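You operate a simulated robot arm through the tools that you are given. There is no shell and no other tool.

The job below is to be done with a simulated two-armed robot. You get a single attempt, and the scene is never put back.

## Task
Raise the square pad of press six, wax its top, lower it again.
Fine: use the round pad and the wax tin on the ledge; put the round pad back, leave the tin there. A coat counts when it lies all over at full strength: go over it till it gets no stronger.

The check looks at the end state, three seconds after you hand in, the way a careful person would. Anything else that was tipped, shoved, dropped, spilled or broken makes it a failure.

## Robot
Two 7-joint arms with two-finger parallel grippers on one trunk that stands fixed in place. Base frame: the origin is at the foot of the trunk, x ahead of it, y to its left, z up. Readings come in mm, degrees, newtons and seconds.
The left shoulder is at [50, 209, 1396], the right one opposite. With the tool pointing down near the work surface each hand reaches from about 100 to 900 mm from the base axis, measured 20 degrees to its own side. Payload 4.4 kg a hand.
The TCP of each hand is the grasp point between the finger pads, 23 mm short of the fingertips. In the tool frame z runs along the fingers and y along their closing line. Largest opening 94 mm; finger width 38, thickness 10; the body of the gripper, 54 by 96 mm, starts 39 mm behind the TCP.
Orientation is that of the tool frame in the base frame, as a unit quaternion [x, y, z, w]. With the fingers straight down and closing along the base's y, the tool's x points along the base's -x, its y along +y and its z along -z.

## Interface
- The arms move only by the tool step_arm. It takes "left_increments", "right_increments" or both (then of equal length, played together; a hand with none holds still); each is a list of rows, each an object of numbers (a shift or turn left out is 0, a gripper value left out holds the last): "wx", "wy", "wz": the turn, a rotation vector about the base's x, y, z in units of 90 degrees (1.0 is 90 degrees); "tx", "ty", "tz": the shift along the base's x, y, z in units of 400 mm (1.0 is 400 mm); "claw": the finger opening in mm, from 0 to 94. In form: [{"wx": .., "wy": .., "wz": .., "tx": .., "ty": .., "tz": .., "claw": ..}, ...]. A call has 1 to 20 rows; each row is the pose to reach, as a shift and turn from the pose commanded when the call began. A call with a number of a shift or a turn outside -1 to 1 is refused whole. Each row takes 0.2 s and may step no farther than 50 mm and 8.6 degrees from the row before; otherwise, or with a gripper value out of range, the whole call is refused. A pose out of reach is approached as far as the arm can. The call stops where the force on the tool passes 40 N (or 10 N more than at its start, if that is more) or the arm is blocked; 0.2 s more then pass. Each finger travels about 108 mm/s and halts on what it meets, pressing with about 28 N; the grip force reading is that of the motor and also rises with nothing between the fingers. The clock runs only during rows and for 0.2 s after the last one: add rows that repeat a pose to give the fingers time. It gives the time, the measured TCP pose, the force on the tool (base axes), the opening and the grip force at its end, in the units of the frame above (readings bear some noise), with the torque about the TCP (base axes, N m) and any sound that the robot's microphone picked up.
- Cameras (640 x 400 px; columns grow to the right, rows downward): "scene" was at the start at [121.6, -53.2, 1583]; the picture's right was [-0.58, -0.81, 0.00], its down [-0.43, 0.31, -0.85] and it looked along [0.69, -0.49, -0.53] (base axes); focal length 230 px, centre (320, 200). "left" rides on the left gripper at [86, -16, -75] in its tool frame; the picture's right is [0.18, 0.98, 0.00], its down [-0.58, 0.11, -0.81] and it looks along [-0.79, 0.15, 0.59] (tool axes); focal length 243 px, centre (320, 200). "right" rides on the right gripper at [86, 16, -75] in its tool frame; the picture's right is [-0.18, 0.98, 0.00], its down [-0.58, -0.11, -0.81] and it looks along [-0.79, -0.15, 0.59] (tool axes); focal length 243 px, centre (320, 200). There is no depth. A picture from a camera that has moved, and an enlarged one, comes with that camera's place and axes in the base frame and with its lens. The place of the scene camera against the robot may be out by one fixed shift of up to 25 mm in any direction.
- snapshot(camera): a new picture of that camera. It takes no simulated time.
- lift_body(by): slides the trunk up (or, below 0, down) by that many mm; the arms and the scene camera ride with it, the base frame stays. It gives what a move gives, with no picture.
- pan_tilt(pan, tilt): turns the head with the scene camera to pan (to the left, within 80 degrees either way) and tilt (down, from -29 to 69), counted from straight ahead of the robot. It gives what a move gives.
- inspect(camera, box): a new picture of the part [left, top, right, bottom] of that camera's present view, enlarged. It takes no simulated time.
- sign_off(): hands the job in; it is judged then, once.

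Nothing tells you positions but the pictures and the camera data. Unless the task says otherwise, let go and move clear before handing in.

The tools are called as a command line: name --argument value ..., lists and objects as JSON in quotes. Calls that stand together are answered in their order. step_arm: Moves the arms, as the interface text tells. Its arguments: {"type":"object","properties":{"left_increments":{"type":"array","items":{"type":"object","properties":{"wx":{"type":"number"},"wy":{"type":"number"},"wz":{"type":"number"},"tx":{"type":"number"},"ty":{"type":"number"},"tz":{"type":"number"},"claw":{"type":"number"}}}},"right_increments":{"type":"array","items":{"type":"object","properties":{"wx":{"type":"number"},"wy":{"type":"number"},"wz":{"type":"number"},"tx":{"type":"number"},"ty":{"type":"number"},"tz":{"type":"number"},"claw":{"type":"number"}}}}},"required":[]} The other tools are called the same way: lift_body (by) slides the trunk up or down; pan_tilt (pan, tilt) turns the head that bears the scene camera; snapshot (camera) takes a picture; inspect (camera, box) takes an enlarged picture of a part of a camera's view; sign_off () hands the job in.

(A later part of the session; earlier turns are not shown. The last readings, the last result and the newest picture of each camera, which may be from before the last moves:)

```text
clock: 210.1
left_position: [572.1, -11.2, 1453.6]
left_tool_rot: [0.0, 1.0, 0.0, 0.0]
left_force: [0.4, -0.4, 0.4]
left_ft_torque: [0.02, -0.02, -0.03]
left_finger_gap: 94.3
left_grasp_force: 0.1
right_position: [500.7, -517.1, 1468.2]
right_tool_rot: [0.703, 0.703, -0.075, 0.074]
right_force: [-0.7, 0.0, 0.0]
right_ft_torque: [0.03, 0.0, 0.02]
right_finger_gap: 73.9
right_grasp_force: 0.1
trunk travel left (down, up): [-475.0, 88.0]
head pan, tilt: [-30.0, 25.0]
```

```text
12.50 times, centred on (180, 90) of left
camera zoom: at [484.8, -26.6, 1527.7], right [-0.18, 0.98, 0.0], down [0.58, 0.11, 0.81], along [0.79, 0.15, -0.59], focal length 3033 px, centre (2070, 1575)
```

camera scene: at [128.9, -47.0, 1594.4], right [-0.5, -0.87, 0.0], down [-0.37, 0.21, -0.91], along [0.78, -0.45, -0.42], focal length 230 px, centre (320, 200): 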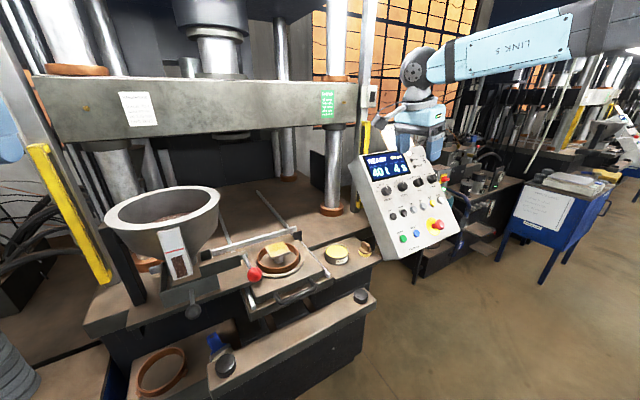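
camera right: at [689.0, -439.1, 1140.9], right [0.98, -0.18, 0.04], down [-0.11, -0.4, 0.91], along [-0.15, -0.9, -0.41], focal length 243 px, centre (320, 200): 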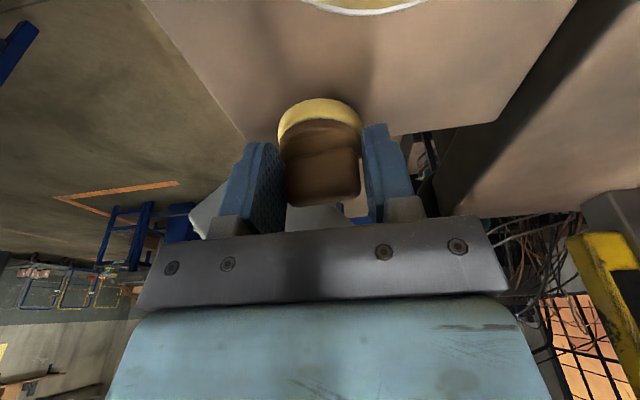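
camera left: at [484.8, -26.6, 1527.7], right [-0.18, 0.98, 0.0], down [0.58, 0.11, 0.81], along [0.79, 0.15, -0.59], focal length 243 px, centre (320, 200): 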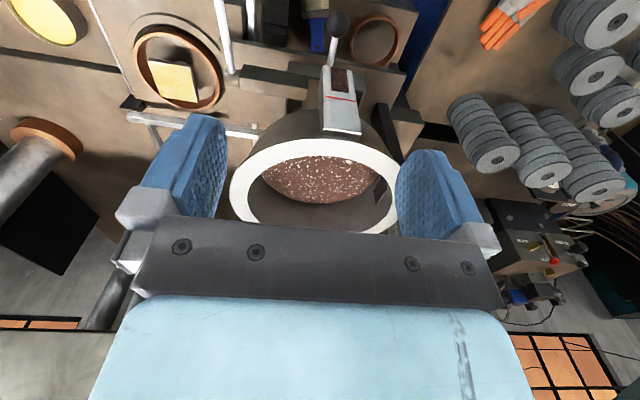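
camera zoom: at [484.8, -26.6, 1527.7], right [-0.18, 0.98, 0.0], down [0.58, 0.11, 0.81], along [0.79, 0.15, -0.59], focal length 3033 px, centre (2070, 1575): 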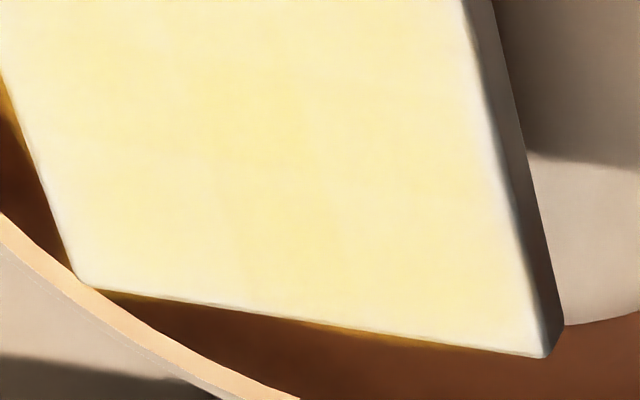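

inspect --camera "left" --box '[170, 78, 182, 86]'

inspect --camera "left" --box '[152, 61, 164, 69]'

inspect --camera "left" --box '[181, 66, 193, 74]'

inspect --camera "left" --box '[184, 92, 196, 100]'

inspect --camera "left" --box '[160, 87, 172, 95]'

```text
16.00 times, centred on (176, 82) of left
camera zoom: at [484.8, -26.6, 1527.7], right [-0.18, 0.98, 0.0], down [0.58, 0.11, 0.81], along [0.79, 0.15, -0.59], focal length 3882 px, centre (2624, 2088)
```

zoom: 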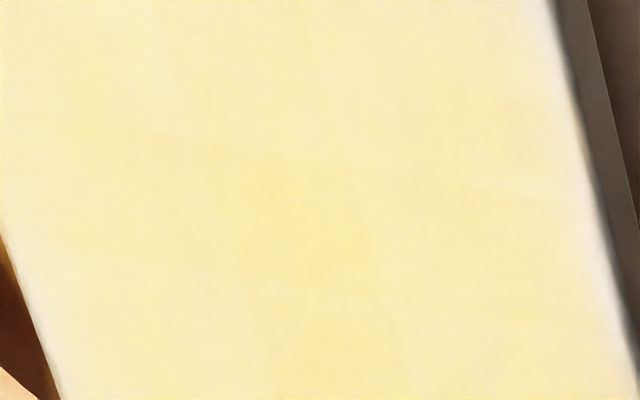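

```text
16.00 times, centred on (158, 65) of left
camera zoom: at [484.8, -26.6, 1527.7], right [-0.18, 0.98, 0.0], down [0.58, 0.11, 0.81], along [0.79, 0.15, -0.59], focal length 3882 px, centre (2912, 2360)
```

zoom: 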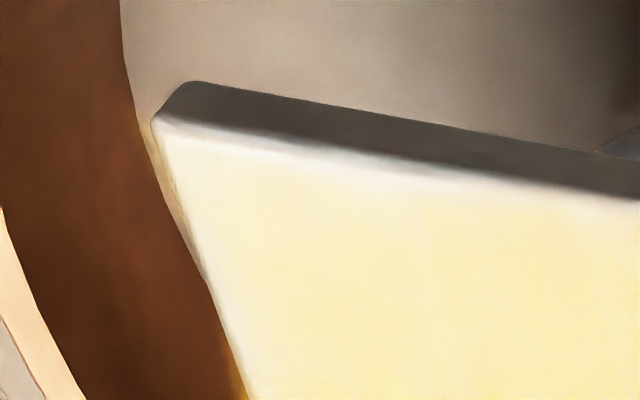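

```text
16.00 times, centred on (187, 70) of left
camera zoom: at [484.8, -26.6, 1527.7], right [-0.18, 0.98, 0.0], down [0.58, 0.11, 0.81], along [0.79, 0.15, -0.59], focal length 3882 px, centre (2448, 2280)
```

zoom: 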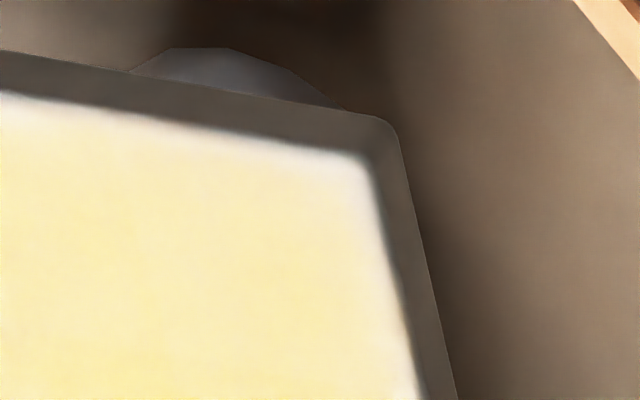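

```text
16.00 times, centred on (190, 96) of left
camera zoom: at [484.8, -26.6, 1527.7], right [-0.18, 0.98, 0.0], down [0.58, 0.11, 0.81], along [0.79, 0.15, -0.59], focal length 3882 px, centre (2400, 1864)
```

zoom: 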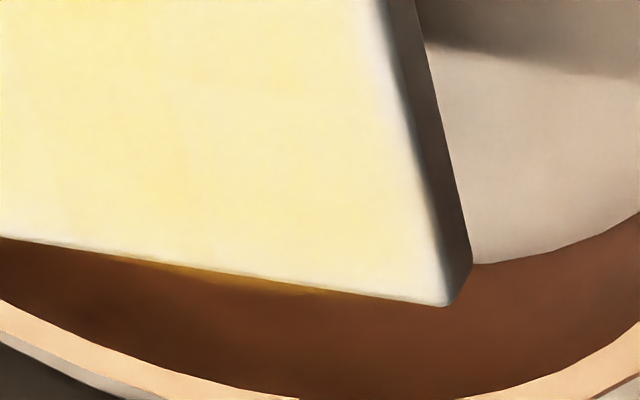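

```text
16.00 times, centred on (166, 91) of left
camera zoom: at [484.8, -26.6, 1527.7], right [-0.18, 0.98, 0.0], down [0.58, 0.11, 0.81], along [0.79, 0.15, -0.59], focal length 3882 px, centre (2784, 1944)
```

zoom: 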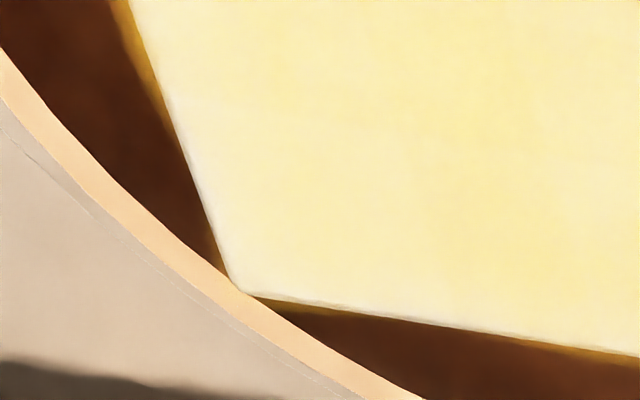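

Up close the middle is a bit deeper in colour than the outer parts and corners, so the coat isn't at full strength everywhere yet. I'll do it properly: fetch the round pad again, reload it, and concentrate on corners and edges. First the left hand goes back and the trunk comes down.

step_arm --left_increments '[{"tx": -0.07, "ty": 0.038, "tz": 0.01}, {"tx": -0.12, "ty": 0.108, "tz": 0.02}, {"tx": -0.15, "ty": 0.198, "tz": 0.03}, {"tx": -0.18, "ty": 0.278, "tz": 0.07}, {"tx": -0.23, "ty": 0.318, "tz": 0.13}, {"tx": -0.28, "ty": 0.348, "tz": 0.19}, {"tx": -0.33, "ty": 0.378, "tz": 0.25}, {"tx": -0.33, "ty": 0.378, "tz": 0.25}]'

lift_body --by -202

snapshot --camera "scene"

```text
clock: 211.9
left_position: [440.7, 139.0, 1553.4]
left_tool_rot: [0.0, 1.0, 0.0, -0.001]
left_force: [1.0, -0.9, 0.4]
left_ft_torque: [0.03, 0.0, 0.0]
left_finger_gap: 94.1
left_grasp_force: 0.0
right_position: [503.6, -517.3, 1466.7]
right_tool_rot: [0.703, 0.704, -0.075, 0.073]
right_force: [0.5, 0.2, -1.1]
right_ft_torque: [-0.03, 0.01, 0.01]
right_finger_gap: 73.7
right_grasp_force: 0.1
trunk travel left (down, up): [-475.0, 88.0]
head pan, tilt: [-30.0, 25.0]
```

```text
clock: 214.1
left_position: [439.5, 139.1, 1351.2]
left_tool_rot: [0.0, 1.0, 0.0, -0.001]
left_force: [1.0, -0.6, -0.6]
left_ft_torque: [0.0, -0.03, -0.01]
left_finger_gap: 93.9
left_grasp_force: 0.1
right_position: [501.6, -516.8, 1265.8]
right_tool_rot: [0.703, 0.704, -0.075, 0.074]
right_force: [0.3, 0.8, 0.2]
right_ft_torque: [0.03, 0.04, 0.02]
right_finger_gap: 74.0
right_grasp_force: 0.0
trunk travel left (down, up): [-273.0, 290.0]
head pan, tilt: [-30.0, 25.0]
```

```text
taken
camera scene: at [128.7, -47.0, 1392.6], right [-0.5, -0.87, 0.0], down [-0.37, 0.21, -0.91], along [0.78, -0.45, -0.42], focal length 230 px, centre (320, 200)
```

scene: 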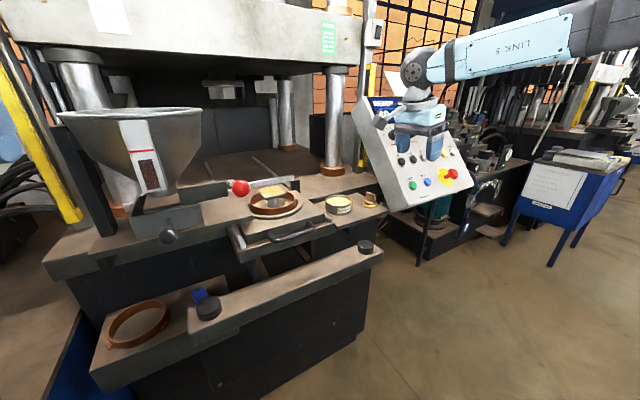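

Returning above the round pad to view its exact position.

step_arm --right_increments '[{"tx": 0.1}, {"tx": 0.2, "ty": -0.01}, {"tx": 0.3, "ty": -0.03}, {"tx": 0.38, "ty": -0.05, "tz": -0.05}, {"tx": 0.43, "ty": -0.06, "tz": -0.12}, {"tx": 0.43, "ty": -0.06, "tz": -0.2}, {"tx": 0.43, "ty": -0.06, "tz": -0.28}, {"tx": 0.43, "ty": -0.06, "tz": -0.28}]'

snapshot --camera "right"

inspect --camera "right" --box '[250, 0, 390, 120]'

```text
clock: 215.8
left_position: [438.9, 139.7, 1351.7]
left_tool_rot: [0.0, 1.0, 0.0, 0.0]
left_force: [0.3, -0.6, -0.3]
left_ft_torque: [0.01, -0.01, 0.0]
left_finger_gap: 93.9
left_grasp_force: 0.1
right_position: [674.0, -540.0, 1154.2]
right_tool_rot: [0.703, 0.703, -0.075, 0.075]
right_force: [0.3, -0.1, -0.5]
right_ft_torque: [0.0, -0.01, -0.02]
right_finger_gap: 73.8
right_grasp_force: 0.2
trunk travel left (down, up): [-273.0, 290.0]
head pan, tilt: [-30.0, 25.0]
```

```text
taken
camera right: at [689.6, -441.7, 1208.5], right [0.98, -0.18, 0.04], down [-0.11, -0.4, 0.91], along [-0.15, -0.9, -0.41], focal length 243 px, centre (320, 200)
```

right: 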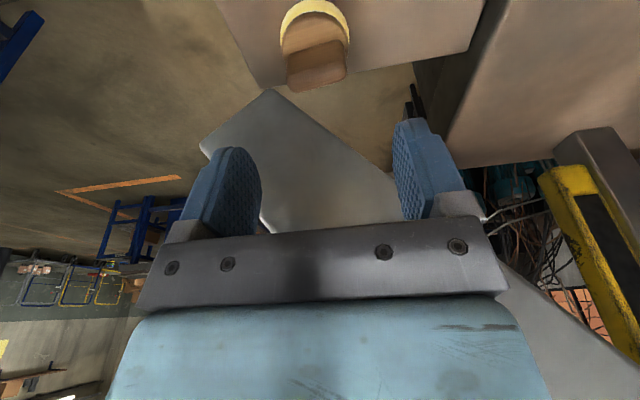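

```text
3.33 times, centred on (320, 60) of right
camera zoom: at [689.6, -441.7, 1208.5], right [0.98, -0.18, 0.04], down [-0.11, -0.4, 0.91], along [-0.15, -0.9, -0.41], focal length 809 px, centre (320, 667)
```

zoom: 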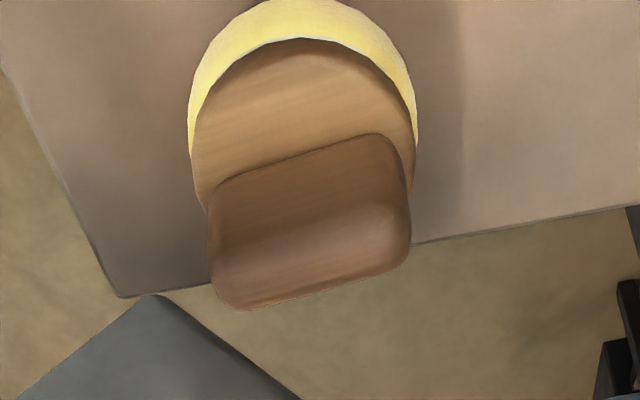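

The round pad is at about (673.5, -552), turned ~6° from where it began, so it actually sits ~14 mm ahead of my last grip point — worth knowing, as it means my passes were biased forward. I'll align to it and grip centrally this time.

step_arm --right_increments '[{"wz": 0.063, "ty": -0.02, "tz": -0.05}, {"wz": 0.063, "ty": -0.02, "tz": -0.12}, {"wz": 0.063, "ty": -0.02, "tz": -0.18}, {"wz": 0.063, "ty": -0.02, "tz": -0.205}, {"wz": 0.063, "ty": -0.02, "tz": -0.205}]'

inspect --camera "right" --box '[220, 60, 420, 240]'

inspect --camera "scene" --box '[345, 160, 395, 215]'

```text
clock: 217.1
left_position: [439.5, 138.2, 1351.4]
left_tool_rot: [0.0, 1.0, 0.001, 0.0]
left_force: [-0.4, 0.4, -0.1]
left_ft_torque: [-0.01, 0.01, 0.02]
left_finger_gap: 93.8
left_grasp_force: 0.1
right_position: [674.4, -547.9, 1071.3]
right_tool_rot: [0.667, 0.737, -0.072, 0.078]
right_force: [0.6, 0.8, -0.1]
right_ft_torque: [0.01, 0.01, 0.03]
right_finger_gap: 74.0
right_grasp_force: 0.1
trunk travel left (down, up): [-273.0, 290.0]
head pan, tilt: [-30.0, 25.0]
```

```text
2.22 times, centred on (320, 150) of right
camera zoom: at [680.3, -449.3, 1126.4], right [1.0, -0.08, 0.04], down [-0.07, -0.41, 0.91], along [-0.06, -0.91, -0.41], focal length 539 px, centre (320, 311)
```

zoom: 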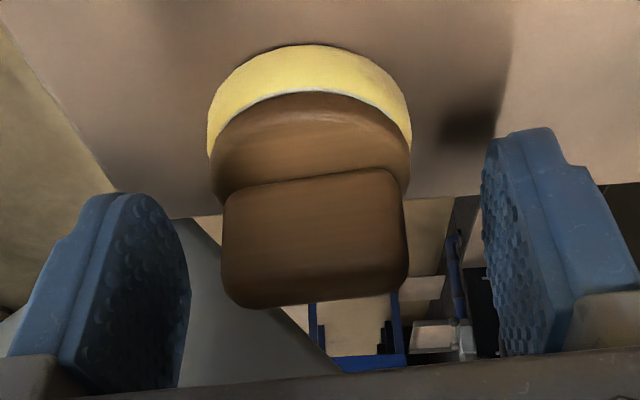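

```text
7.27 times, centred on (370, 188) of scene
camera zoom: at [128.7, -47.0, 1392.5], right [-0.5, -0.87, 0.0], down [-0.37, 0.21, -0.91], along [0.78, -0.45, -0.42], focal length 1669 px, centre (-44, 291)
```

zoom: 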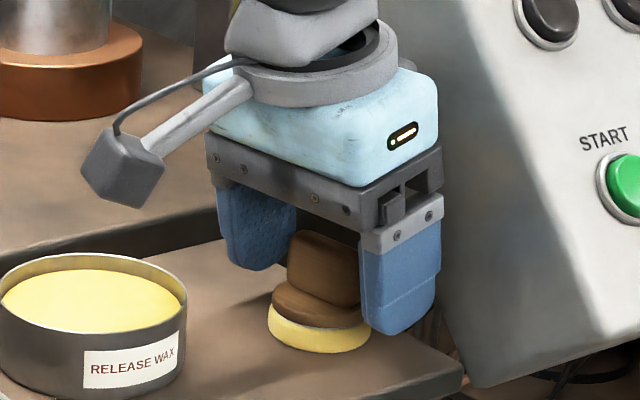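

Well centred. Closing on the handle.

step_arm --right_increments '[{"claw": 60}, {"claw": 50}, {"claw": 46}, {"claw": 46}, {"claw": 0}, {"claw": 0}, {"claw": 0}]'

step_arm --right_increments '[{"tz": 0.02}, {"tz": 0.07}, {"tz": 0.14}, {"tz": 0.22}, {"tz": 0.22}]'

inspect --camera "right" --box '[220, 60, 420, 240]'

```text
clock: 218.7
left_position: [439.1, 139.3, 1351.0]
left_tool_rot: [0.0, 1.0, 0.0, 0.0]
left_force: [0.1, -0.1, -1.0]
left_ft_torque: [0.01, 0.01, -0.01]
left_finger_gap: 93.9
left_grasp_force: 0.0
right_position: [675.1, -547.7, 1071.2]
right_tool_rot: [0.667, 0.737, -0.071, 0.077]
right_force: [-0.6, -0.2, -0.7]
right_ft_torque: [0.01, 0.01, 0.0]
right_finger_gap: 44.1
right_grasp_force: 28.0
trunk travel left (down, up): [-273.0, 290.0]
head pan, tilt: [-30.0, 25.0]
```

```text
clock: 219.8
left_position: [439.3, 137.8, 1350.9]
left_tool_rot: [0.0, 1.0, -0.001, 0.001]
left_force: [0.2, -0.6, -0.8]
left_ft_torque: [0.0, 0.02, -0.01]
left_finger_gap: 94.0
left_grasp_force: 0.1
right_position: [675.6, -549.1, 1158.5]
right_tool_rot: [0.667, 0.737, -0.071, 0.078]
right_force: [0.7, 0.6, -0.6]
right_ft_torque: [-0.02, 0.05, -0.03]
right_finger_gap: 44.2
right_grasp_force: 27.8
trunk travel left (down, up): [-273.0, 290.0]
head pan, tilt: [-30.0, 25.0]
```

```text
2.22 times, centred on (320, 150) of right
camera zoom: at [681.0, -449.8, 1213.7], right [1.0, -0.08, 0.04], down [-0.07, -0.41, 0.91], along [-0.06, -0.91, -0.41], focal length 539 px, centre (320, 311)
```

zoom: 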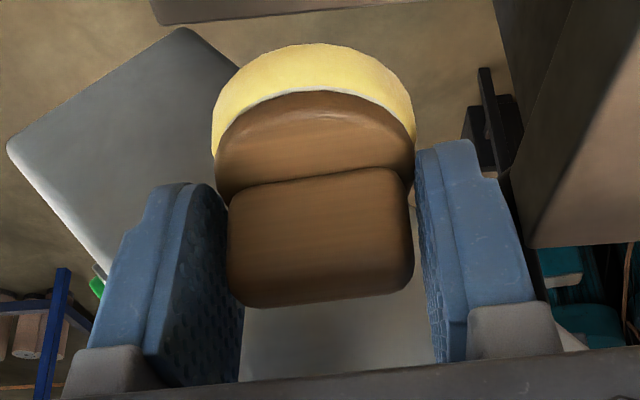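

Firm hold (44.2 mm) and central. Swinging over to the tin with yaw 0.

step_arm --right_increments '[{"ty": 0.06, "tz": 0.02}, {"ty": 0.12, "tz": 0.03, "wz": 0.0852}, {"ty": 0.17, "tx": 0.01, "tz": 0.03, "wz": 0.1704}, {"ty": 0.21, "tx": 0.02, "tz": 0.03, "wz": 0.2556}, {"ty": 0.24, "tx": 0.03, "tz": 0.03, "wz": 0.3407}, {"ty": 0.26, "tx": 0.04, "tz": 0.03, "wz": 0.4259}, {"ty": 0.27, "tx": 0.05, "tz": 0.03, "wz": 0.5111}, {"ty": 0.27, "tx": 0.06, "tz": 0.03, "wz": 0.5963}, {"ty": 0.27, "tx": 0.07, "tz": 0.03, "wz": 0.6815}, {"ty": 0.27, "tx": 0.074, "tz": 0.03, "wz": 0.7667}, {"ty": 0.27, "tx": 0.074, "tz": 0.03, "wz": 0.8518}, {"ty": 0.27, "tx": 0.074, "tz": 0.03, "wz": 0.937}, {"ty": 0.27, "tx": 0.074, "tz": 0.0, "wz": 0.937}, {"ty": 0.27, "tx": 0.074, "tz": -0.06, "wz": 0.937}, {"ty": 0.27, "tx": 0.074, "tz": -0.1, "wz": 0.937}]'

inspect --camera "right" --box '[200, 0, 440, 180]'

inspect --camera "scene" --box '[300, 110, 390, 230]'

```text
clock: 223.1
left_position: [439.7, 139.0, 1351.3]
left_tool_rot: [0.001, 1.0, -0.001, 0.0]
left_force: [1.0, -0.3, 0.0]
left_ft_torque: [0.0, 0.01, 0.01]
left_finger_gap: 94.1
left_grasp_force: 0.0
right_position: [704.2, -440.7, 1118.4]
right_tool_rot: [-0.001, 0.994, -0.001, 0.106]
right_force: [0.8, 0.0, -0.3]
right_ft_torque: [-0.02, 0.02, 0.0]
right_finger_gap: 44.4
right_grasp_force: 27.8
trunk travel left (down, up): [-273.0, 290.0]
head pan, tilt: [-30.0, 25.0]
```

```text
2.22 times, centred on (320, 90) of right
camera zoom: at [603.0, -427.0, 1174.1], right [0.18, 0.98, 0.04], down [0.4, -0.11, 0.91], along [0.9, -0.15, -0.41], focal length 539 px, centre (320, 444)
```

zoom: 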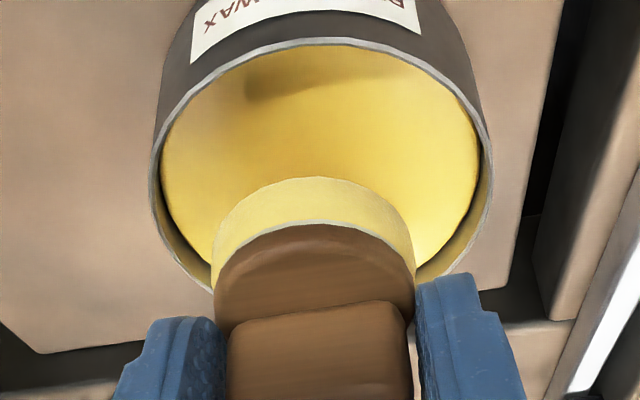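

```text
3.33 times, centred on (345, 170) of scene
camera zoom: at [129.0, -47.1, 1392.5], right [-0.5, -0.87, 0.0], down [-0.37, 0.21, -0.91], along [0.78, -0.45, -0.42], focal length 765 px, centre (237, 300)
```

zoom: 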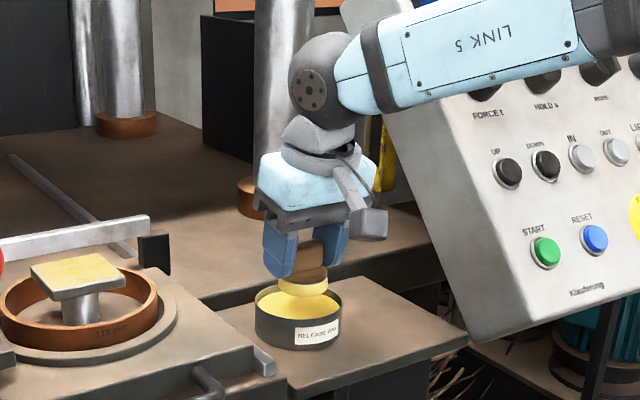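

Centred over the tin. Lowering to touch the wax.

step_arm --right_increments '[{"tz": -0.025}, {"tz": -0.044}, {"tz": -0.048}, {"tz": -0.052}]'

```text
clock: 224.1
left_position: [439.3, 138.4, 1351.6]
left_tool_rot: [0.0, 1.0, 0.0, 0.0]
left_force: [-0.2, -0.7, 0.1]
left_ft_torque: [-0.01, 0.02, -0.02]
left_finger_gap: 94.0
left_grasp_force: 0.0
right_position: [703.3, -440.1, 1098.3]
right_tool_rot: [0.0, 0.994, 0.0, 0.105]
right_force: [-0.6, 0.3, -0.2]
right_ft_torque: [0.01, 0.0, -0.01]
right_finger_gap: 44.3
right_grasp_force: 28.1
trunk travel left (down, up): [-273.0, 290.0]
head pan, tilt: [-30.0, 25.0]
```

step_arm --right_increments '[{"tz": -0.003}, {"tz": -0.006}]'

```text
clock: 224.7
left_position: [438.5, 139.3, 1351.9]
left_tool_rot: [0.0, 1.0, 0.0, 0.001]
left_force: [0.0, -1.2, 0.3]
left_ft_torque: [0.02, -0.02, 0.01]
left_finger_gap: 94.0
left_grasp_force: 0.1
right_position: [703.7, -440.4, 1098.1]
right_tool_rot: [0.001, 0.994, -0.001, 0.107]
right_force: [2.5, -4.0, 10.4]
right_ft_torque: [-0.11, 0.04, -0.01]
right_finger_gap: 44.3
right_grasp_force: 28.1
trunk travel left (down, up): [-273.0, 290.0]
head pan, tilt: [-30.0, 25.0]
```

Loaded (10 N contact). Easing off, opening, tilting to 35°, and closing with the handle centred.

step_arm --right_increments '[{"tz": 0.003}, {"tz": 0.003, "claw": 48}, {"tz": 0.003, "claw": 54}, {"tz": 0.003, "claw": 60}, {"tz": 0.003, "claw": 60}, {"tz": 0.007, "claw": 60}, {"tz": 0.007, "wy": -0.0852}, {"tz": 0.007, "wy": -0.1704}, {"tz": 0.007, "wy": -0.2556}, {"tz": 0.007, "wy": -0.2556}]'

inspect --camera "right" --box '[200, 0, 440, 240]'

```text
clock: 226.8
left_position: [440.0, 138.8, 1351.3]
left_tool_rot: [0.0, 1.0, 0.0, 0.0]
left_force: [0.3, 0.5, 0.0]
left_ft_torque: [0.02, -0.01, -0.02]
left_finger_gap: 93.9
left_grasp_force: 0.1
right_position: [703.7, -440.8, 1099.0]
right_tool_rot: [0.0, 0.953, -0.001, 0.302]
right_force: [-0.6, -0.3, 0.0]
right_ft_torque: [0.02, 0.04, -0.01]
right_finger_gap: 60.2
right_grasp_force: 0.1
trunk travel left (down, up): [-273.0, 290.0]
head pan, tilt: [-30.0, 25.0]
```

```text
1.67 times, centred on (320, 120) of right
camera zoom: at [589.9, -426.8, 1109.8], right [0.15, 0.98, 0.1], down [0.01, -0.11, 0.99], along [0.99, -0.15, -0.03], focal length 404 px, centre (320, 333)
```

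zoom: 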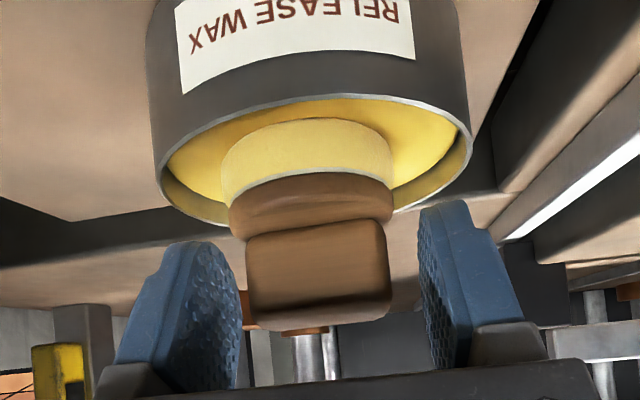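

step_arm --right_increments '[{"claw": 52}, {"claw": 48}, {"claw": 46}, {"claw": 0}, {"claw": 0}, {"claw": 0}]'

step_arm --right_increments '[{"tz": 0.01}, {"tz": 0.05}, {"tz": 0.12}, {"tz": 0.2}, {"tz": 0.28}, {"tz": 0.28}]'

inspect --camera "right" --box '[200, 40, 440, 240]'

inspect --camera "scene" --box '[300, 90, 390, 230]'

```text
clock: 228.2
left_position: [439.2, 138.7, 1351.1]
left_tool_rot: [0.0, 1.0, 0.0, 0.0]
left_force: [0.0, 0.8, -0.8]
left_ft_torque: [-0.01, -0.02, 0.01]
left_finger_gap: 93.8
left_grasp_force: 0.0
right_position: [703.8, -440.5, 1098.6]
right_tool_rot: [0.001, 0.953, 0.0, 0.302]
right_force: [0.0, -0.2, 0.0]
right_ft_torque: [-0.04, 0.01, -0.01]
right_finger_gap: 46.2
right_grasp_force: 27.7
trunk travel left (down, up): [-273.0, 290.0]
head pan, tilt: [-30.0, 25.0]
```

```text
clock: 229.7
left_position: [439.2, 138.1, 1351.4]
left_tool_rot: [0.0, 1.0, 0.0, 0.0]
left_force: [0.4, -0.2, 0.0]
left_ft_torque: [0.02, -0.03, 0.01]
left_finger_gap: 94.2
left_grasp_force: 0.0
right_position: [706.0, -440.1, 1210.1]
right_tool_rot: [0.0, 0.954, -0.001, 0.301]
right_force: [0.1, 0.2, 0.3]
right_ft_torque: [0.03, -0.01, -0.03]
right_finger_gap: 45.9
right_grasp_force: 28.2
trunk travel left (down, up): [-273.0, 290.0]
head pan, tilt: [-30.0, 25.0]
```

```text
2.00 times, centred on (320, 140) of right
camera zoom: at [590.9, -426.8, 1221.1], right [0.15, 0.98, 0.1], down [0.01, -0.11, 0.99], along [0.99, -0.15, -0.03], focal length 485 px, centre (320, 320)
```

zoom: 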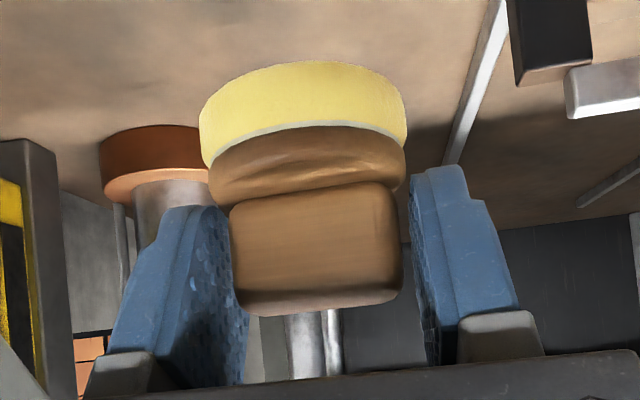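

```text
2.86 times, centred on (345, 160) of scene
camera zoom: at [129.2, -47.4, 1392.4], right [-0.5, -0.87, 0.0], down [-0.37, 0.21, -0.91], along [0.78, -0.45, -0.42], focal length 656 px, centre (249, 314)
```

zoom: 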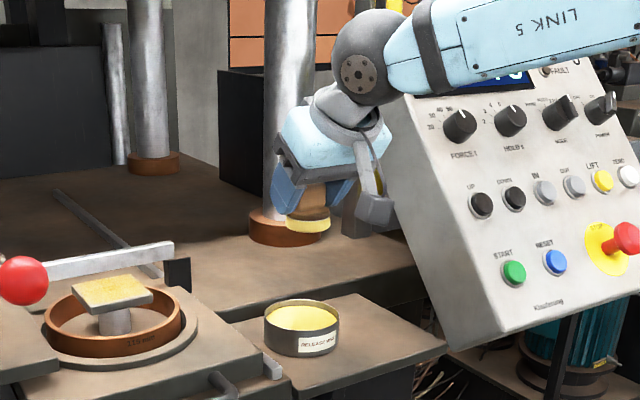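

Solid hold now (46 mm, handle centred, base only ~3 mm ahead of the grip point). Moving to the square pad with the corrected centre.

step_arm --right_increments '[{"tz": 0.02, "ty": 0.08, "tx": 0.01, "wz": 0.04}, {"tz": 0.02, "ty": 0.18, "tx": 0.03, "wz": 0.08}, {"tz": 0.02, "ty": 0.29, "tx": 0.05, "wz": 0.12}, {"tz": 0.02, "ty": 0.4, "tx": 0.07, "wz": 0.167}, {"tz": 0.02, "ty": 0.49, "tx": 0.09, "wz": 0.167}, {"tz": 0.0, "ty": 0.52, "tx": 0.1, "wz": 0.167}, {"tz": -0.05, "ty": 0.52, "tx": 0.1, "wz": 0.167}, {"tz": -0.08, "ty": 0.52, "tx": 0.1, "wz": 0.167}, {"tz": -0.08, "ty": 0.52, "tx": 0.1, "wz": 0.167}]'

inspect --camera "right" --box '[200, 0, 440, 180]'

```text
clock: 231.7
left_position: [438.9, 139.0, 1351.6]
left_tool_rot: [0.0, 1.0, -0.001, 0.0]
left_force: [0.3, 0.7, 0.2]
left_ft_torque: [-0.02, 0.01, 0.0]
left_finger_gap: 94.0
left_grasp_force: 0.0
right_position: [742.6, -232.4, 1178.4]
right_tool_rot: [-0.125, 0.945, 0.039, 0.299]
right_force: [-0.1, 0.5, -0.5]
right_ft_torque: [0.03, 0.0, 0.01]
right_finger_gap: 44.4
right_grasp_force: 28.1
trunk travel left (down, up): [-273.0, 290.0]
head pan, tilt: [-30.0, 25.0]
```

```text
2.22 times, centred on (320, 90) of right
camera zoom: at [629.5, -248.7, 1189.8], right [-0.11, 0.99, 0.1], down [0.04, -0.1, 0.99], along [0.99, 0.11, -0.03], focal length 539 px, centre (320, 444)
```

zoom: 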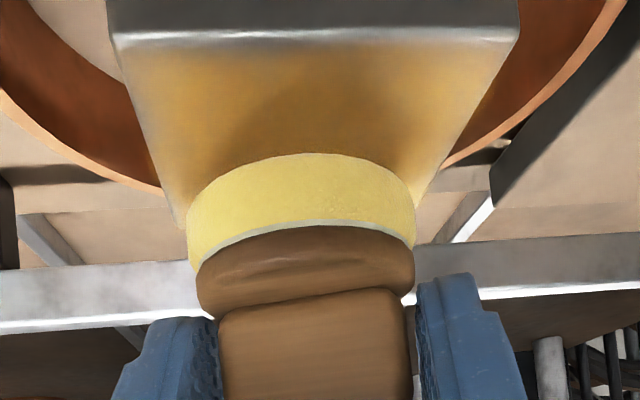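

Centred side to side. Lowering to contact.

step_arm --right_increments '[{"tx": 0.004, "tz": -0.01}, {"tx": 0.004, "tz": -0.017}, {"tx": 0.004, "tz": -0.02}]'

```text
clock: 232.4
left_position: [439.8, 137.6, 1351.3]
left_tool_rot: [0.0, 1.0, 0.0, 0.0]
left_force: [0.7, 0.0, 0.1]
left_ft_torque: [0.02, -0.01, 0.03]
left_finger_gap: 94.0
left_grasp_force: 0.0
right_position: [746.2, -232.5, 1170.5]
right_tool_rot: [-0.126, 0.945, 0.039, 0.299]
right_force: [-0.1, -0.2, -0.4]
right_ft_torque: [-0.02, 0.01, -0.03]
right_finger_gap: 44.3
right_grasp_force: 28.4
trunk travel left (down, up): [-273.0, 290.0]
head pan, tilt: [-30.0, 25.0]
```

step_arm --right_increments '[{"tz": -0.004}, {"tz": -0.008}]'

```text
clock: 233.1
left_position: [438.5, 138.4, 1351.7]
left_tool_rot: [0.0, 1.0, 0.0, 0.0]
left_force: [0.5, -0.7, 0.5]
left_ft_torque: [-0.02, -0.01, 0.0]
left_finger_gap: 93.9
left_grasp_force: 0.0
right_position: [745.4, -232.5, 1169.7]
right_tool_rot: [-0.125, 0.945, 0.038, 0.3]
right_force: [1.3, -2.3, 4.9]
right_ft_torque: [-0.04, 0.02, 0.01]
right_finger_gap: 44.3
right_grasp_force: 27.7
trunk travel left (down, up): [-273.0, 290.0]
head pan, tilt: [-30.0, 25.0]
```

Contact 5 N; adding a little. Fresh wax goes to the two near corners and near edge first.

step_arm --right_increments '[{"tx": -0.03, "ty": -0.03, "tz": -0.0015}, {"tx": -0.055, "ty": -0.055, "tz": -0.0015}, {"tx": -0.075, "ty": -0.05, "tz": -0.0015}, {"tx": -0.075, "ty": -0.075, "tz": -0.0015}, {"tx": -0.05, "ty": -0.075, "tz": -0.0015}, {"tx": -0.055, "ty": -0.055, "tz": -0.0015}, {"tx": -0.075, "ty": -0.065, "tz": -0.0015}, {"tx": -0.065, "ty": -0.075, "tz": -0.0015}, {"tx": -0.07, "ty": -0.035, "tz": -0.0015}, {"tx": -0.07, "ty": 0.0, "tz": -0.002}, {"tx": -0.07, "ty": 0.035, "tz": -0.002}, {"tx": -0.055, "ty": 0.055, "tz": -0.002}, {"tx": -0.075, "ty": 0.05, "tz": -0.002}, {"tx": -0.075, "ty": 0.075, "tz": -0.002}, {"tx": -0.05, "ty": 0.075, "tz": -0.002}, {"tx": -0.055, "ty": 0.055, "tz": -0.002}, {"tx": -0.075, "ty": 0.065, "tz": -0.002}, {"tx": -0.065, "ty": 0.075, "tz": -0.002}, {"tx": -0.035, "ty": 0.07, "tz": -0.002}, {"tx": 0.0, "ty": 0.07, "tz": -0.002}]'

```text
clock: 237.2
left_position: [437.2, 139.1, 1351.9]
left_tool_rot: [0.0, 1.0, 0.0, 0.001]
left_force: [-0.1, -0.7, 0.5]
left_ft_torque: [-0.04, 0.01, 0.0]
left_finger_gap: 93.8
left_grasp_force: 0.0
right_position: [746.4, -204.6, 1167.1]
right_tool_rot: [-0.125, 0.945, 0.039, 0.3]
right_force: [-3.1, -0.7, 7.3]
right_ft_torque: [-0.02, 0.29, -0.01]
right_finger_gap: 44.2
right_grasp_force: 27.6
trunk travel left (down, up): [-273.0, 290.0]
head pan, tilt: [-30.0, 25.0]
```

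7 N. Now the far corners, far edge and right edge.

step_arm --right_increments '[{"tx": 0.035, "ty": 0.0}, {"tx": 0.06, "ty": -0.015}, {"tx": 0.0675, "ty": -0.0075}, {"tx": 0.05, "ty": 0.0}, {"tx": 0.055, "ty": -0.02}, {"tx": 0.07, "ty": -0.02}, {"tx": 0.065, "ty": -0.0075}, {"tx": 0.07, "ty": -0.045}, {"tx": 0.07, "ty": -0.08}, {"tx": 0.07, "ty": -0.115}, {"tx": 0.055, "ty": -0.125, "tz": -0.0005}, {"tx": 0.075, "ty": -0.12, "tz": -0.0005}, {"tx": 0.075, "ty": -0.145, "tz": -0.0005}, {"tx": 0.05, "ty": -0.145, "tz": -0.0005}, {"tx": 0.055, "ty": -0.125, "tz": -0.0005}, {"tx": 0.075, "ty": -0.135, "tz": -0.0005}, {"tx": 0.065, "ty": -0.145, "tz": -0.0005}, {"tx": 0.03, "ty": -0.14, "tz": -0.0005}, {"tx": -0.005, "ty": -0.14, "tz": -0.0005}, {"tx": -0.04, "ty": -0.14, "tz": -0.0005}]'

inspect --camera "right" --box '[200, 0, 500, 180]'

```text
clock: 241.4
left_position: [438.2, 139.0, 1351.2]
left_tool_rot: [0.0, 1.0, 0.0, 0.0]
left_force: [-0.1, -0.5, 0.6]
left_ft_torque: [0.01, -0.02, 0.02]
left_finger_gap: 94.1
left_grasp_force: 0.0
right_position: [729.1, -261.7, 1167.0]
right_tool_rot: [-0.124, 0.945, 0.038, 0.299]
right_force: [-1.3, -0.2, 6.2]
right_ft_torque: [0.08, 0.06, 0.02]
right_finger_gap: 44.4
right_grasp_force: 28.8
trunk travel left (down, up): [-273.0, 290.0]
head pan, tilt: [-30.0, 25.0]
```

```text
2.13 times, centred on (350, 90) of right
camera zoom: at [614.7, -277.0, 1178.7], right [-0.11, 0.99, 0.1], down [0.04, -0.1, 0.99], along [0.99, 0.11, -0.03], focal length 518 px, centre (256, 435)
```

zoom: 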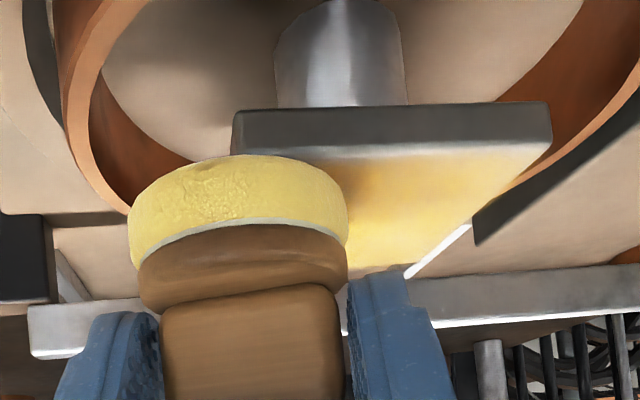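

Continuing with a full perimeter lap and into the interior.

step_arm --right_increments '[{"tx": -0.03, "ty": 0.0}, {"tx": -0.03, "ty": 0.035}, {"tx": -0.03, "ty": 0.07}, {"tx": -0.03, "ty": 0.105}, {"tx": -0.03, "ty": 0.14}, {"tx": 0.005, "ty": 0.14}, {"tx": 0.04, "ty": 0.14}, {"tx": 0.075, "ty": 0.14}, {"tx": 0.1025, "ty": 0.1325}, {"tx": 0.11, "ty": 0.1, "tz": -0.0005}, {"tx": 0.11, "ty": 0.065, "tz": -0.0005}, {"tx": 0.11, "ty": 0.03, "tz": -0.0005}, {"tx": 0.11, "ty": 0.0, "tz": -0.0005}, {"tx": 0.075, "ty": 0.0, "tz": -0.0005}, {"tx": 0.04, "ty": 0.0, "tz": -0.0005}, {"tx": 0.005, "ty": 0.0, "tz": -0.0005}, {"tx": 0.005, "ty": 0.035, "tz": -0.0005}, {"tx": 0.005, "ty": 0.07, "tz": -0.0005}, {"tx": 0.005, "ty": 0.105, "tz": -0.0005}, {"tx": 0.04, "ty": 0.105, "tz": -0.0005}]'

step_arm --right_increments '[{"tz": 0.02}, {"tz": 0.08}, {"tz": 0.18, "tx": -0.04}, {"tz": 0.25, "tx": -0.12, "ty": -0.01}, {"tz": 0.3, "tx": -0.22, "ty": -0.02}, {"tz": 0.3, "tx": -0.32, "ty": -0.03}, {"tz": 0.3, "tx": -0.42, "ty": -0.03}, {"tz": 0.3, "tx": -0.42, "ty": -0.03}]'

inspect --camera "right" --box '[255, 30, 325, 80]'

inspect --camera "scene" --box '[258, 180, 296, 200]'

inspect --camera "left" --box '[50, 150, 130, 190]'

```text
clock: 245.7
left_position: [439.7, 138.4, 1351.4]
left_tool_rot: [0.0, 1.0, 0.0, -0.001]
left_force: [0.8, 0.2, -0.6]
left_ft_torque: [0.04, 0.0, -0.01]
left_finger_gap: 94.2
left_grasp_force: 0.0
right_position: [743.5, -218.0, 1166.3]
right_tool_rot: [-0.124, 0.945, 0.039, 0.3]
right_force: [1.3, 0.8, 3.7]
right_ft_torque: [0.1, -0.04, -0.01]
right_finger_gap: 44.4
right_grasp_force: 28.1
trunk travel left (down, up): [-273.0, 290.0]
head pan, tilt: [-30.0, 25.0]
```

```text
clock: 247.4
left_position: [439.5, 138.4, 1351.1]
left_tool_rot: [-0.001, 1.0, -0.001, -0.002]
left_force: [-0.3, 0.7, -0.2]
left_ft_torque: [-0.02, 0.0, -0.02]
left_finger_gap: 93.9
left_grasp_force: 0.0
right_position: [578.7, -230.6, 1285.2]
right_tool_rot: [-0.124, 0.946, 0.039, 0.298]
right_force: [1.1, -0.3, -0.8]
right_ft_torque: [0.03, 0.0, 0.01]
right_finger_gap: 44.3
right_grasp_force: 28.5
trunk travel left (down, up): [-273.0, 290.0]
head pan, tilt: [-30.0, 25.0]
```

```text
8.00 times, centred on (290, 55) of right
camera zoom: at [464.3, -247.7, 1297.1], right [-0.11, 0.99, 0.1], down [0.04, -0.1, 0.99], along [0.99, 0.11, -0.03], focal length 1941 px, centre (560, 1360)
```

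zoom: 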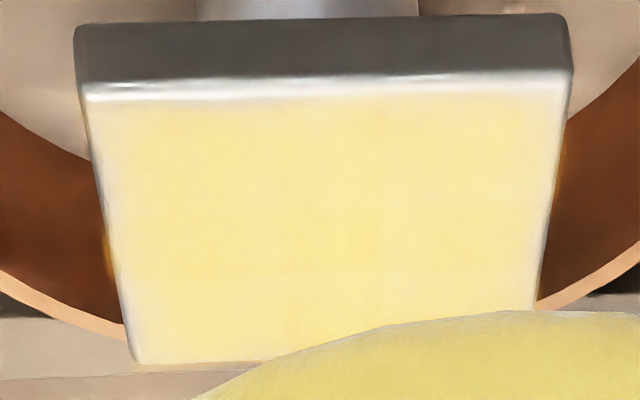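

```text
16.00 times, centred on (277, 190) of scene
camera zoom: at [130.0, -47.1, 1392.3], right [-0.5, -0.87, 0.0], down [-0.37, 0.21, -0.91], along [0.78, -0.45, -0.42], focal length 3673 px, centre (1008, 360)
```

zoom: 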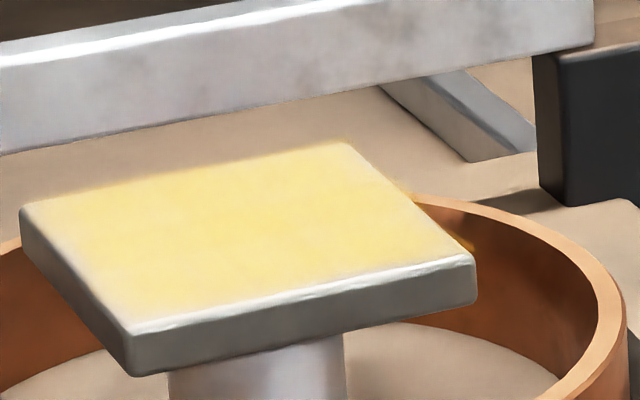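

```text
8.00 times, centred on (90, 170) of left
camera zoom: at [354.4, 123.9, 1425.4], right [-0.18, 0.98, 0.0], down [0.58, 0.11, 0.81], along [0.79, 0.15, -0.59], focal length 1941 px, centre (2160, 440)
```

zoom: 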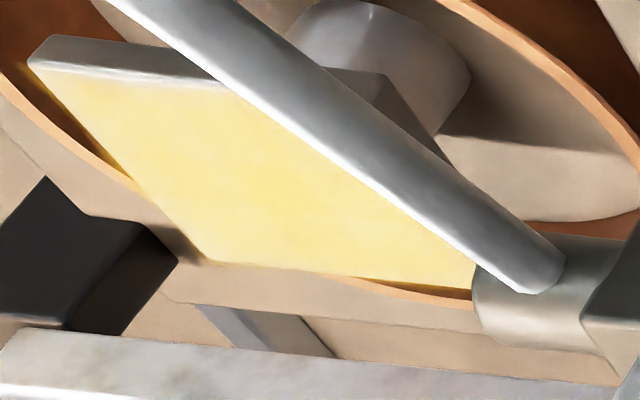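

Looks more even, with the near rim filling in. I'll reload once more and do another complete set, then compare with the close-up view from before.

step_arm --right_increments '[{"ty": -0.1}, {"ty": -0.2, "tz": -0.02}, {"ty": -0.3, "tx": 0.04, "tz": -0.06}, {"ty": -0.4, "tx": 0.08, "tz": -0.1}, {"ty": -0.48, "tx": 0.14, "tz": -0.14}, {"ty": -0.524, "tx": 0.23, "tz": -0.18}, {"ty": -0.524, "tx": 0.311, "tz": -0.22}, {"ty": -0.524, "tx": 0.311, "tz": -0.32}, {"ty": -0.524, "tx": 0.311, "tz": -0.4}, {"ty": -0.524, "tx": 0.311, "tz": -0.45}, {"ty": -0.524, "tx": 0.311, "tz": -0.46}, {"ty": -0.524, "tx": 0.311, "tz": -0.463}]'

inspect --camera "right" --box '[200, 0, 440, 150]'

```text
clock: 250.1
left_position: [439.7, 139.1, 1351.8]
left_tool_rot: [0.0, 1.0, 0.0, 0.001]
left_force: [-0.1, -0.4, -0.6]
left_ft_torque: [0.0, 0.0, 0.0]
left_finger_gap: 94.2
left_grasp_force: 0.1
right_position: [701.2, -439.8, 1102.2]
right_tool_rot: [-0.124, 0.945, 0.039, 0.3]
right_force: [-0.8, 0.2, -0.3]
right_ft_torque: [-0.01, 0.0, -0.04]
right_finger_gap: 44.3
right_grasp_force: 28.0
trunk travel left (down, up): [-273.0, 290.0]
head pan, tilt: [-30.0, 25.0]
```

```text
2.67 times, centred on (320, 75) of right
camera zoom: at [587.4, -456.7, 1112.8], right [-0.11, 0.99, 0.1], down [0.04, -0.1, 0.99], along [0.99, 0.11, -0.03], focal length 647 px, centre (320, 533)
```

zoom: 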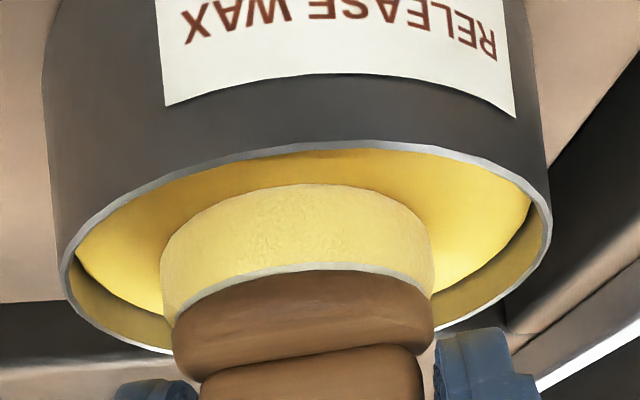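

step_arm --right_increments '[{"tx": 0.004, "tz": -0.006}, {"tx": 0.004, "tz": -0.011}, {"tx": 0.004, "tz": -0.014}]'

```text
clock: 250.8
left_position: [437.6, 139.2, 1352.3]
left_tool_rot: [0.0, 1.0, 0.0, 0.001]
left_force: [-0.3, -0.3, 0.5]
left_ft_torque: [-0.01, 0.03, 0.0]
left_finger_gap: 94.0
left_grasp_force: 0.0
right_position: [702.3, -439.7, 1099.1]
right_tool_rot: [-0.124, 0.945, 0.037, 0.301]
right_force: [1.9, -4.9, 19.1]
right_ft_torque: [-0.16, 0.09, -0.01]
right_finger_gap: 44.1
right_grasp_force: 27.7
trunk travel left (down, up): [-273.0, 290.0]
head pan, tilt: [-30.0, 25.0]
```

Good contact (19 N, a little firm). Easing, holding, and lifting out, then back to the pad.

step_arm --right_increments '[{"tz": 0.002}, {"tz": 0.002}, {"tz": 0.02}, {"tz": 0.06}, {"tz": 0.14}, {"tz": 0.24}, {"tz": 0.29}, {"tz": 0.29, "ty": 0.09, "tx": 0.01}, {"tz": 0.29, "ty": 0.2, "tx": 0.03}, {"tz": 0.29, "ty": 0.31, "tx": 0.06}, {"tz": 0.29, "ty": 0.42, "tx": 0.09}, {"tz": 0.27, "ty": 0.5, "tx": 0.107}, {"tz": 0.24, "ty": 0.518, "tx": 0.107}, {"tz": 0.19, "ty": 0.518, "tx": 0.107}, {"tz": 0.18, "ty": 0.518, "tx": 0.107}]'

inspect --camera "right" --box '[200, 0, 440, 180]'

inspect --camera "scene" --box '[240, 130, 380, 240]'

```text
clock: 254.1
left_position: [439.8, 139.7, 1351.4]
left_tool_rot: [0.001, 1.0, 0.001, 0.0]
left_force: [-0.5, 0.2, -0.6]
left_ft_torque: [0.02, 0.04, 0.01]
left_finger_gap: 93.8
left_grasp_force: 0.1
right_position: [745.5, -232.3, 1167.7]
right_tool_rot: [-0.125, 0.945, 0.038, 0.299]
right_force: [-0.4, 0.0, 0.3]
right_ft_torque: [-0.01, 0.02, -0.03]
right_finger_gap: 44.4
right_grasp_force: 27.9
trunk travel left (down, up): [-273.0, 290.0]
head pan, tilt: [-30.0, 25.0]
```

```text
2.22 times, centred on (320, 90) of right
camera zoom: at [631.8, -248.8, 1179.3], right [-0.11, 0.99, 0.1], down [0.04, -0.1, 0.99], along [0.99, 0.11, -0.03], focal length 539 px, centre (320, 444)
```

zoom: 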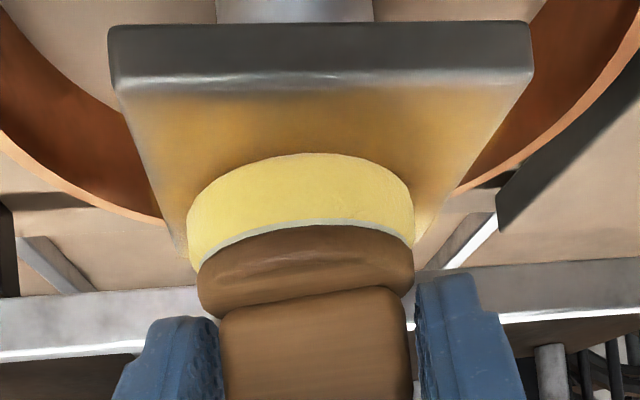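

```text
3.64 times, centred on (310, 185) of scene
camera zoom: at [128.5, -46.8, 1392.6], right [-0.5, -0.87, 0.0], down [-0.37, 0.21, -0.91], along [0.78, -0.45, -0.42], focal length 835 px, centre (356, 254)
```

zoom: 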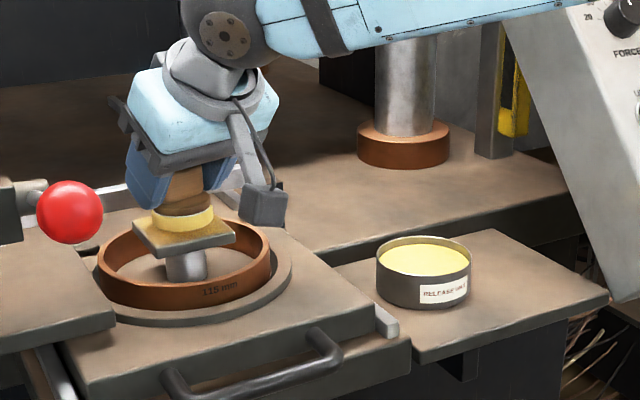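

Just above the pad. Pressing down.

step_arm --right_increments '[{"tz": -0.003}, {"tz": -0.006}]'

```text
clock: 254.7
left_position: [438.8, 139.5, 1352.2]
left_tool_rot: [0.0, 1.0, 0.0, 0.0]
left_force: [0.6, -0.1, -0.6]
left_ft_torque: [0.0, -0.03, -0.02]
left_finger_gap: 93.7
left_grasp_force: 0.1
right_position: [745.5, -233.6, 1166.8]
right_tool_rot: [-0.126, 0.945, 0.04, 0.301]
right_force: [4.4, 0.7, 8.3]
right_ft_torque: [0.14, -0.03, -0.02]
right_finger_gap: 44.4
right_grasp_force: 28.2
trunk travel left (down, up): [-273.0, 290.0]
head pan, tilt: [-30.0, 25.0]
```

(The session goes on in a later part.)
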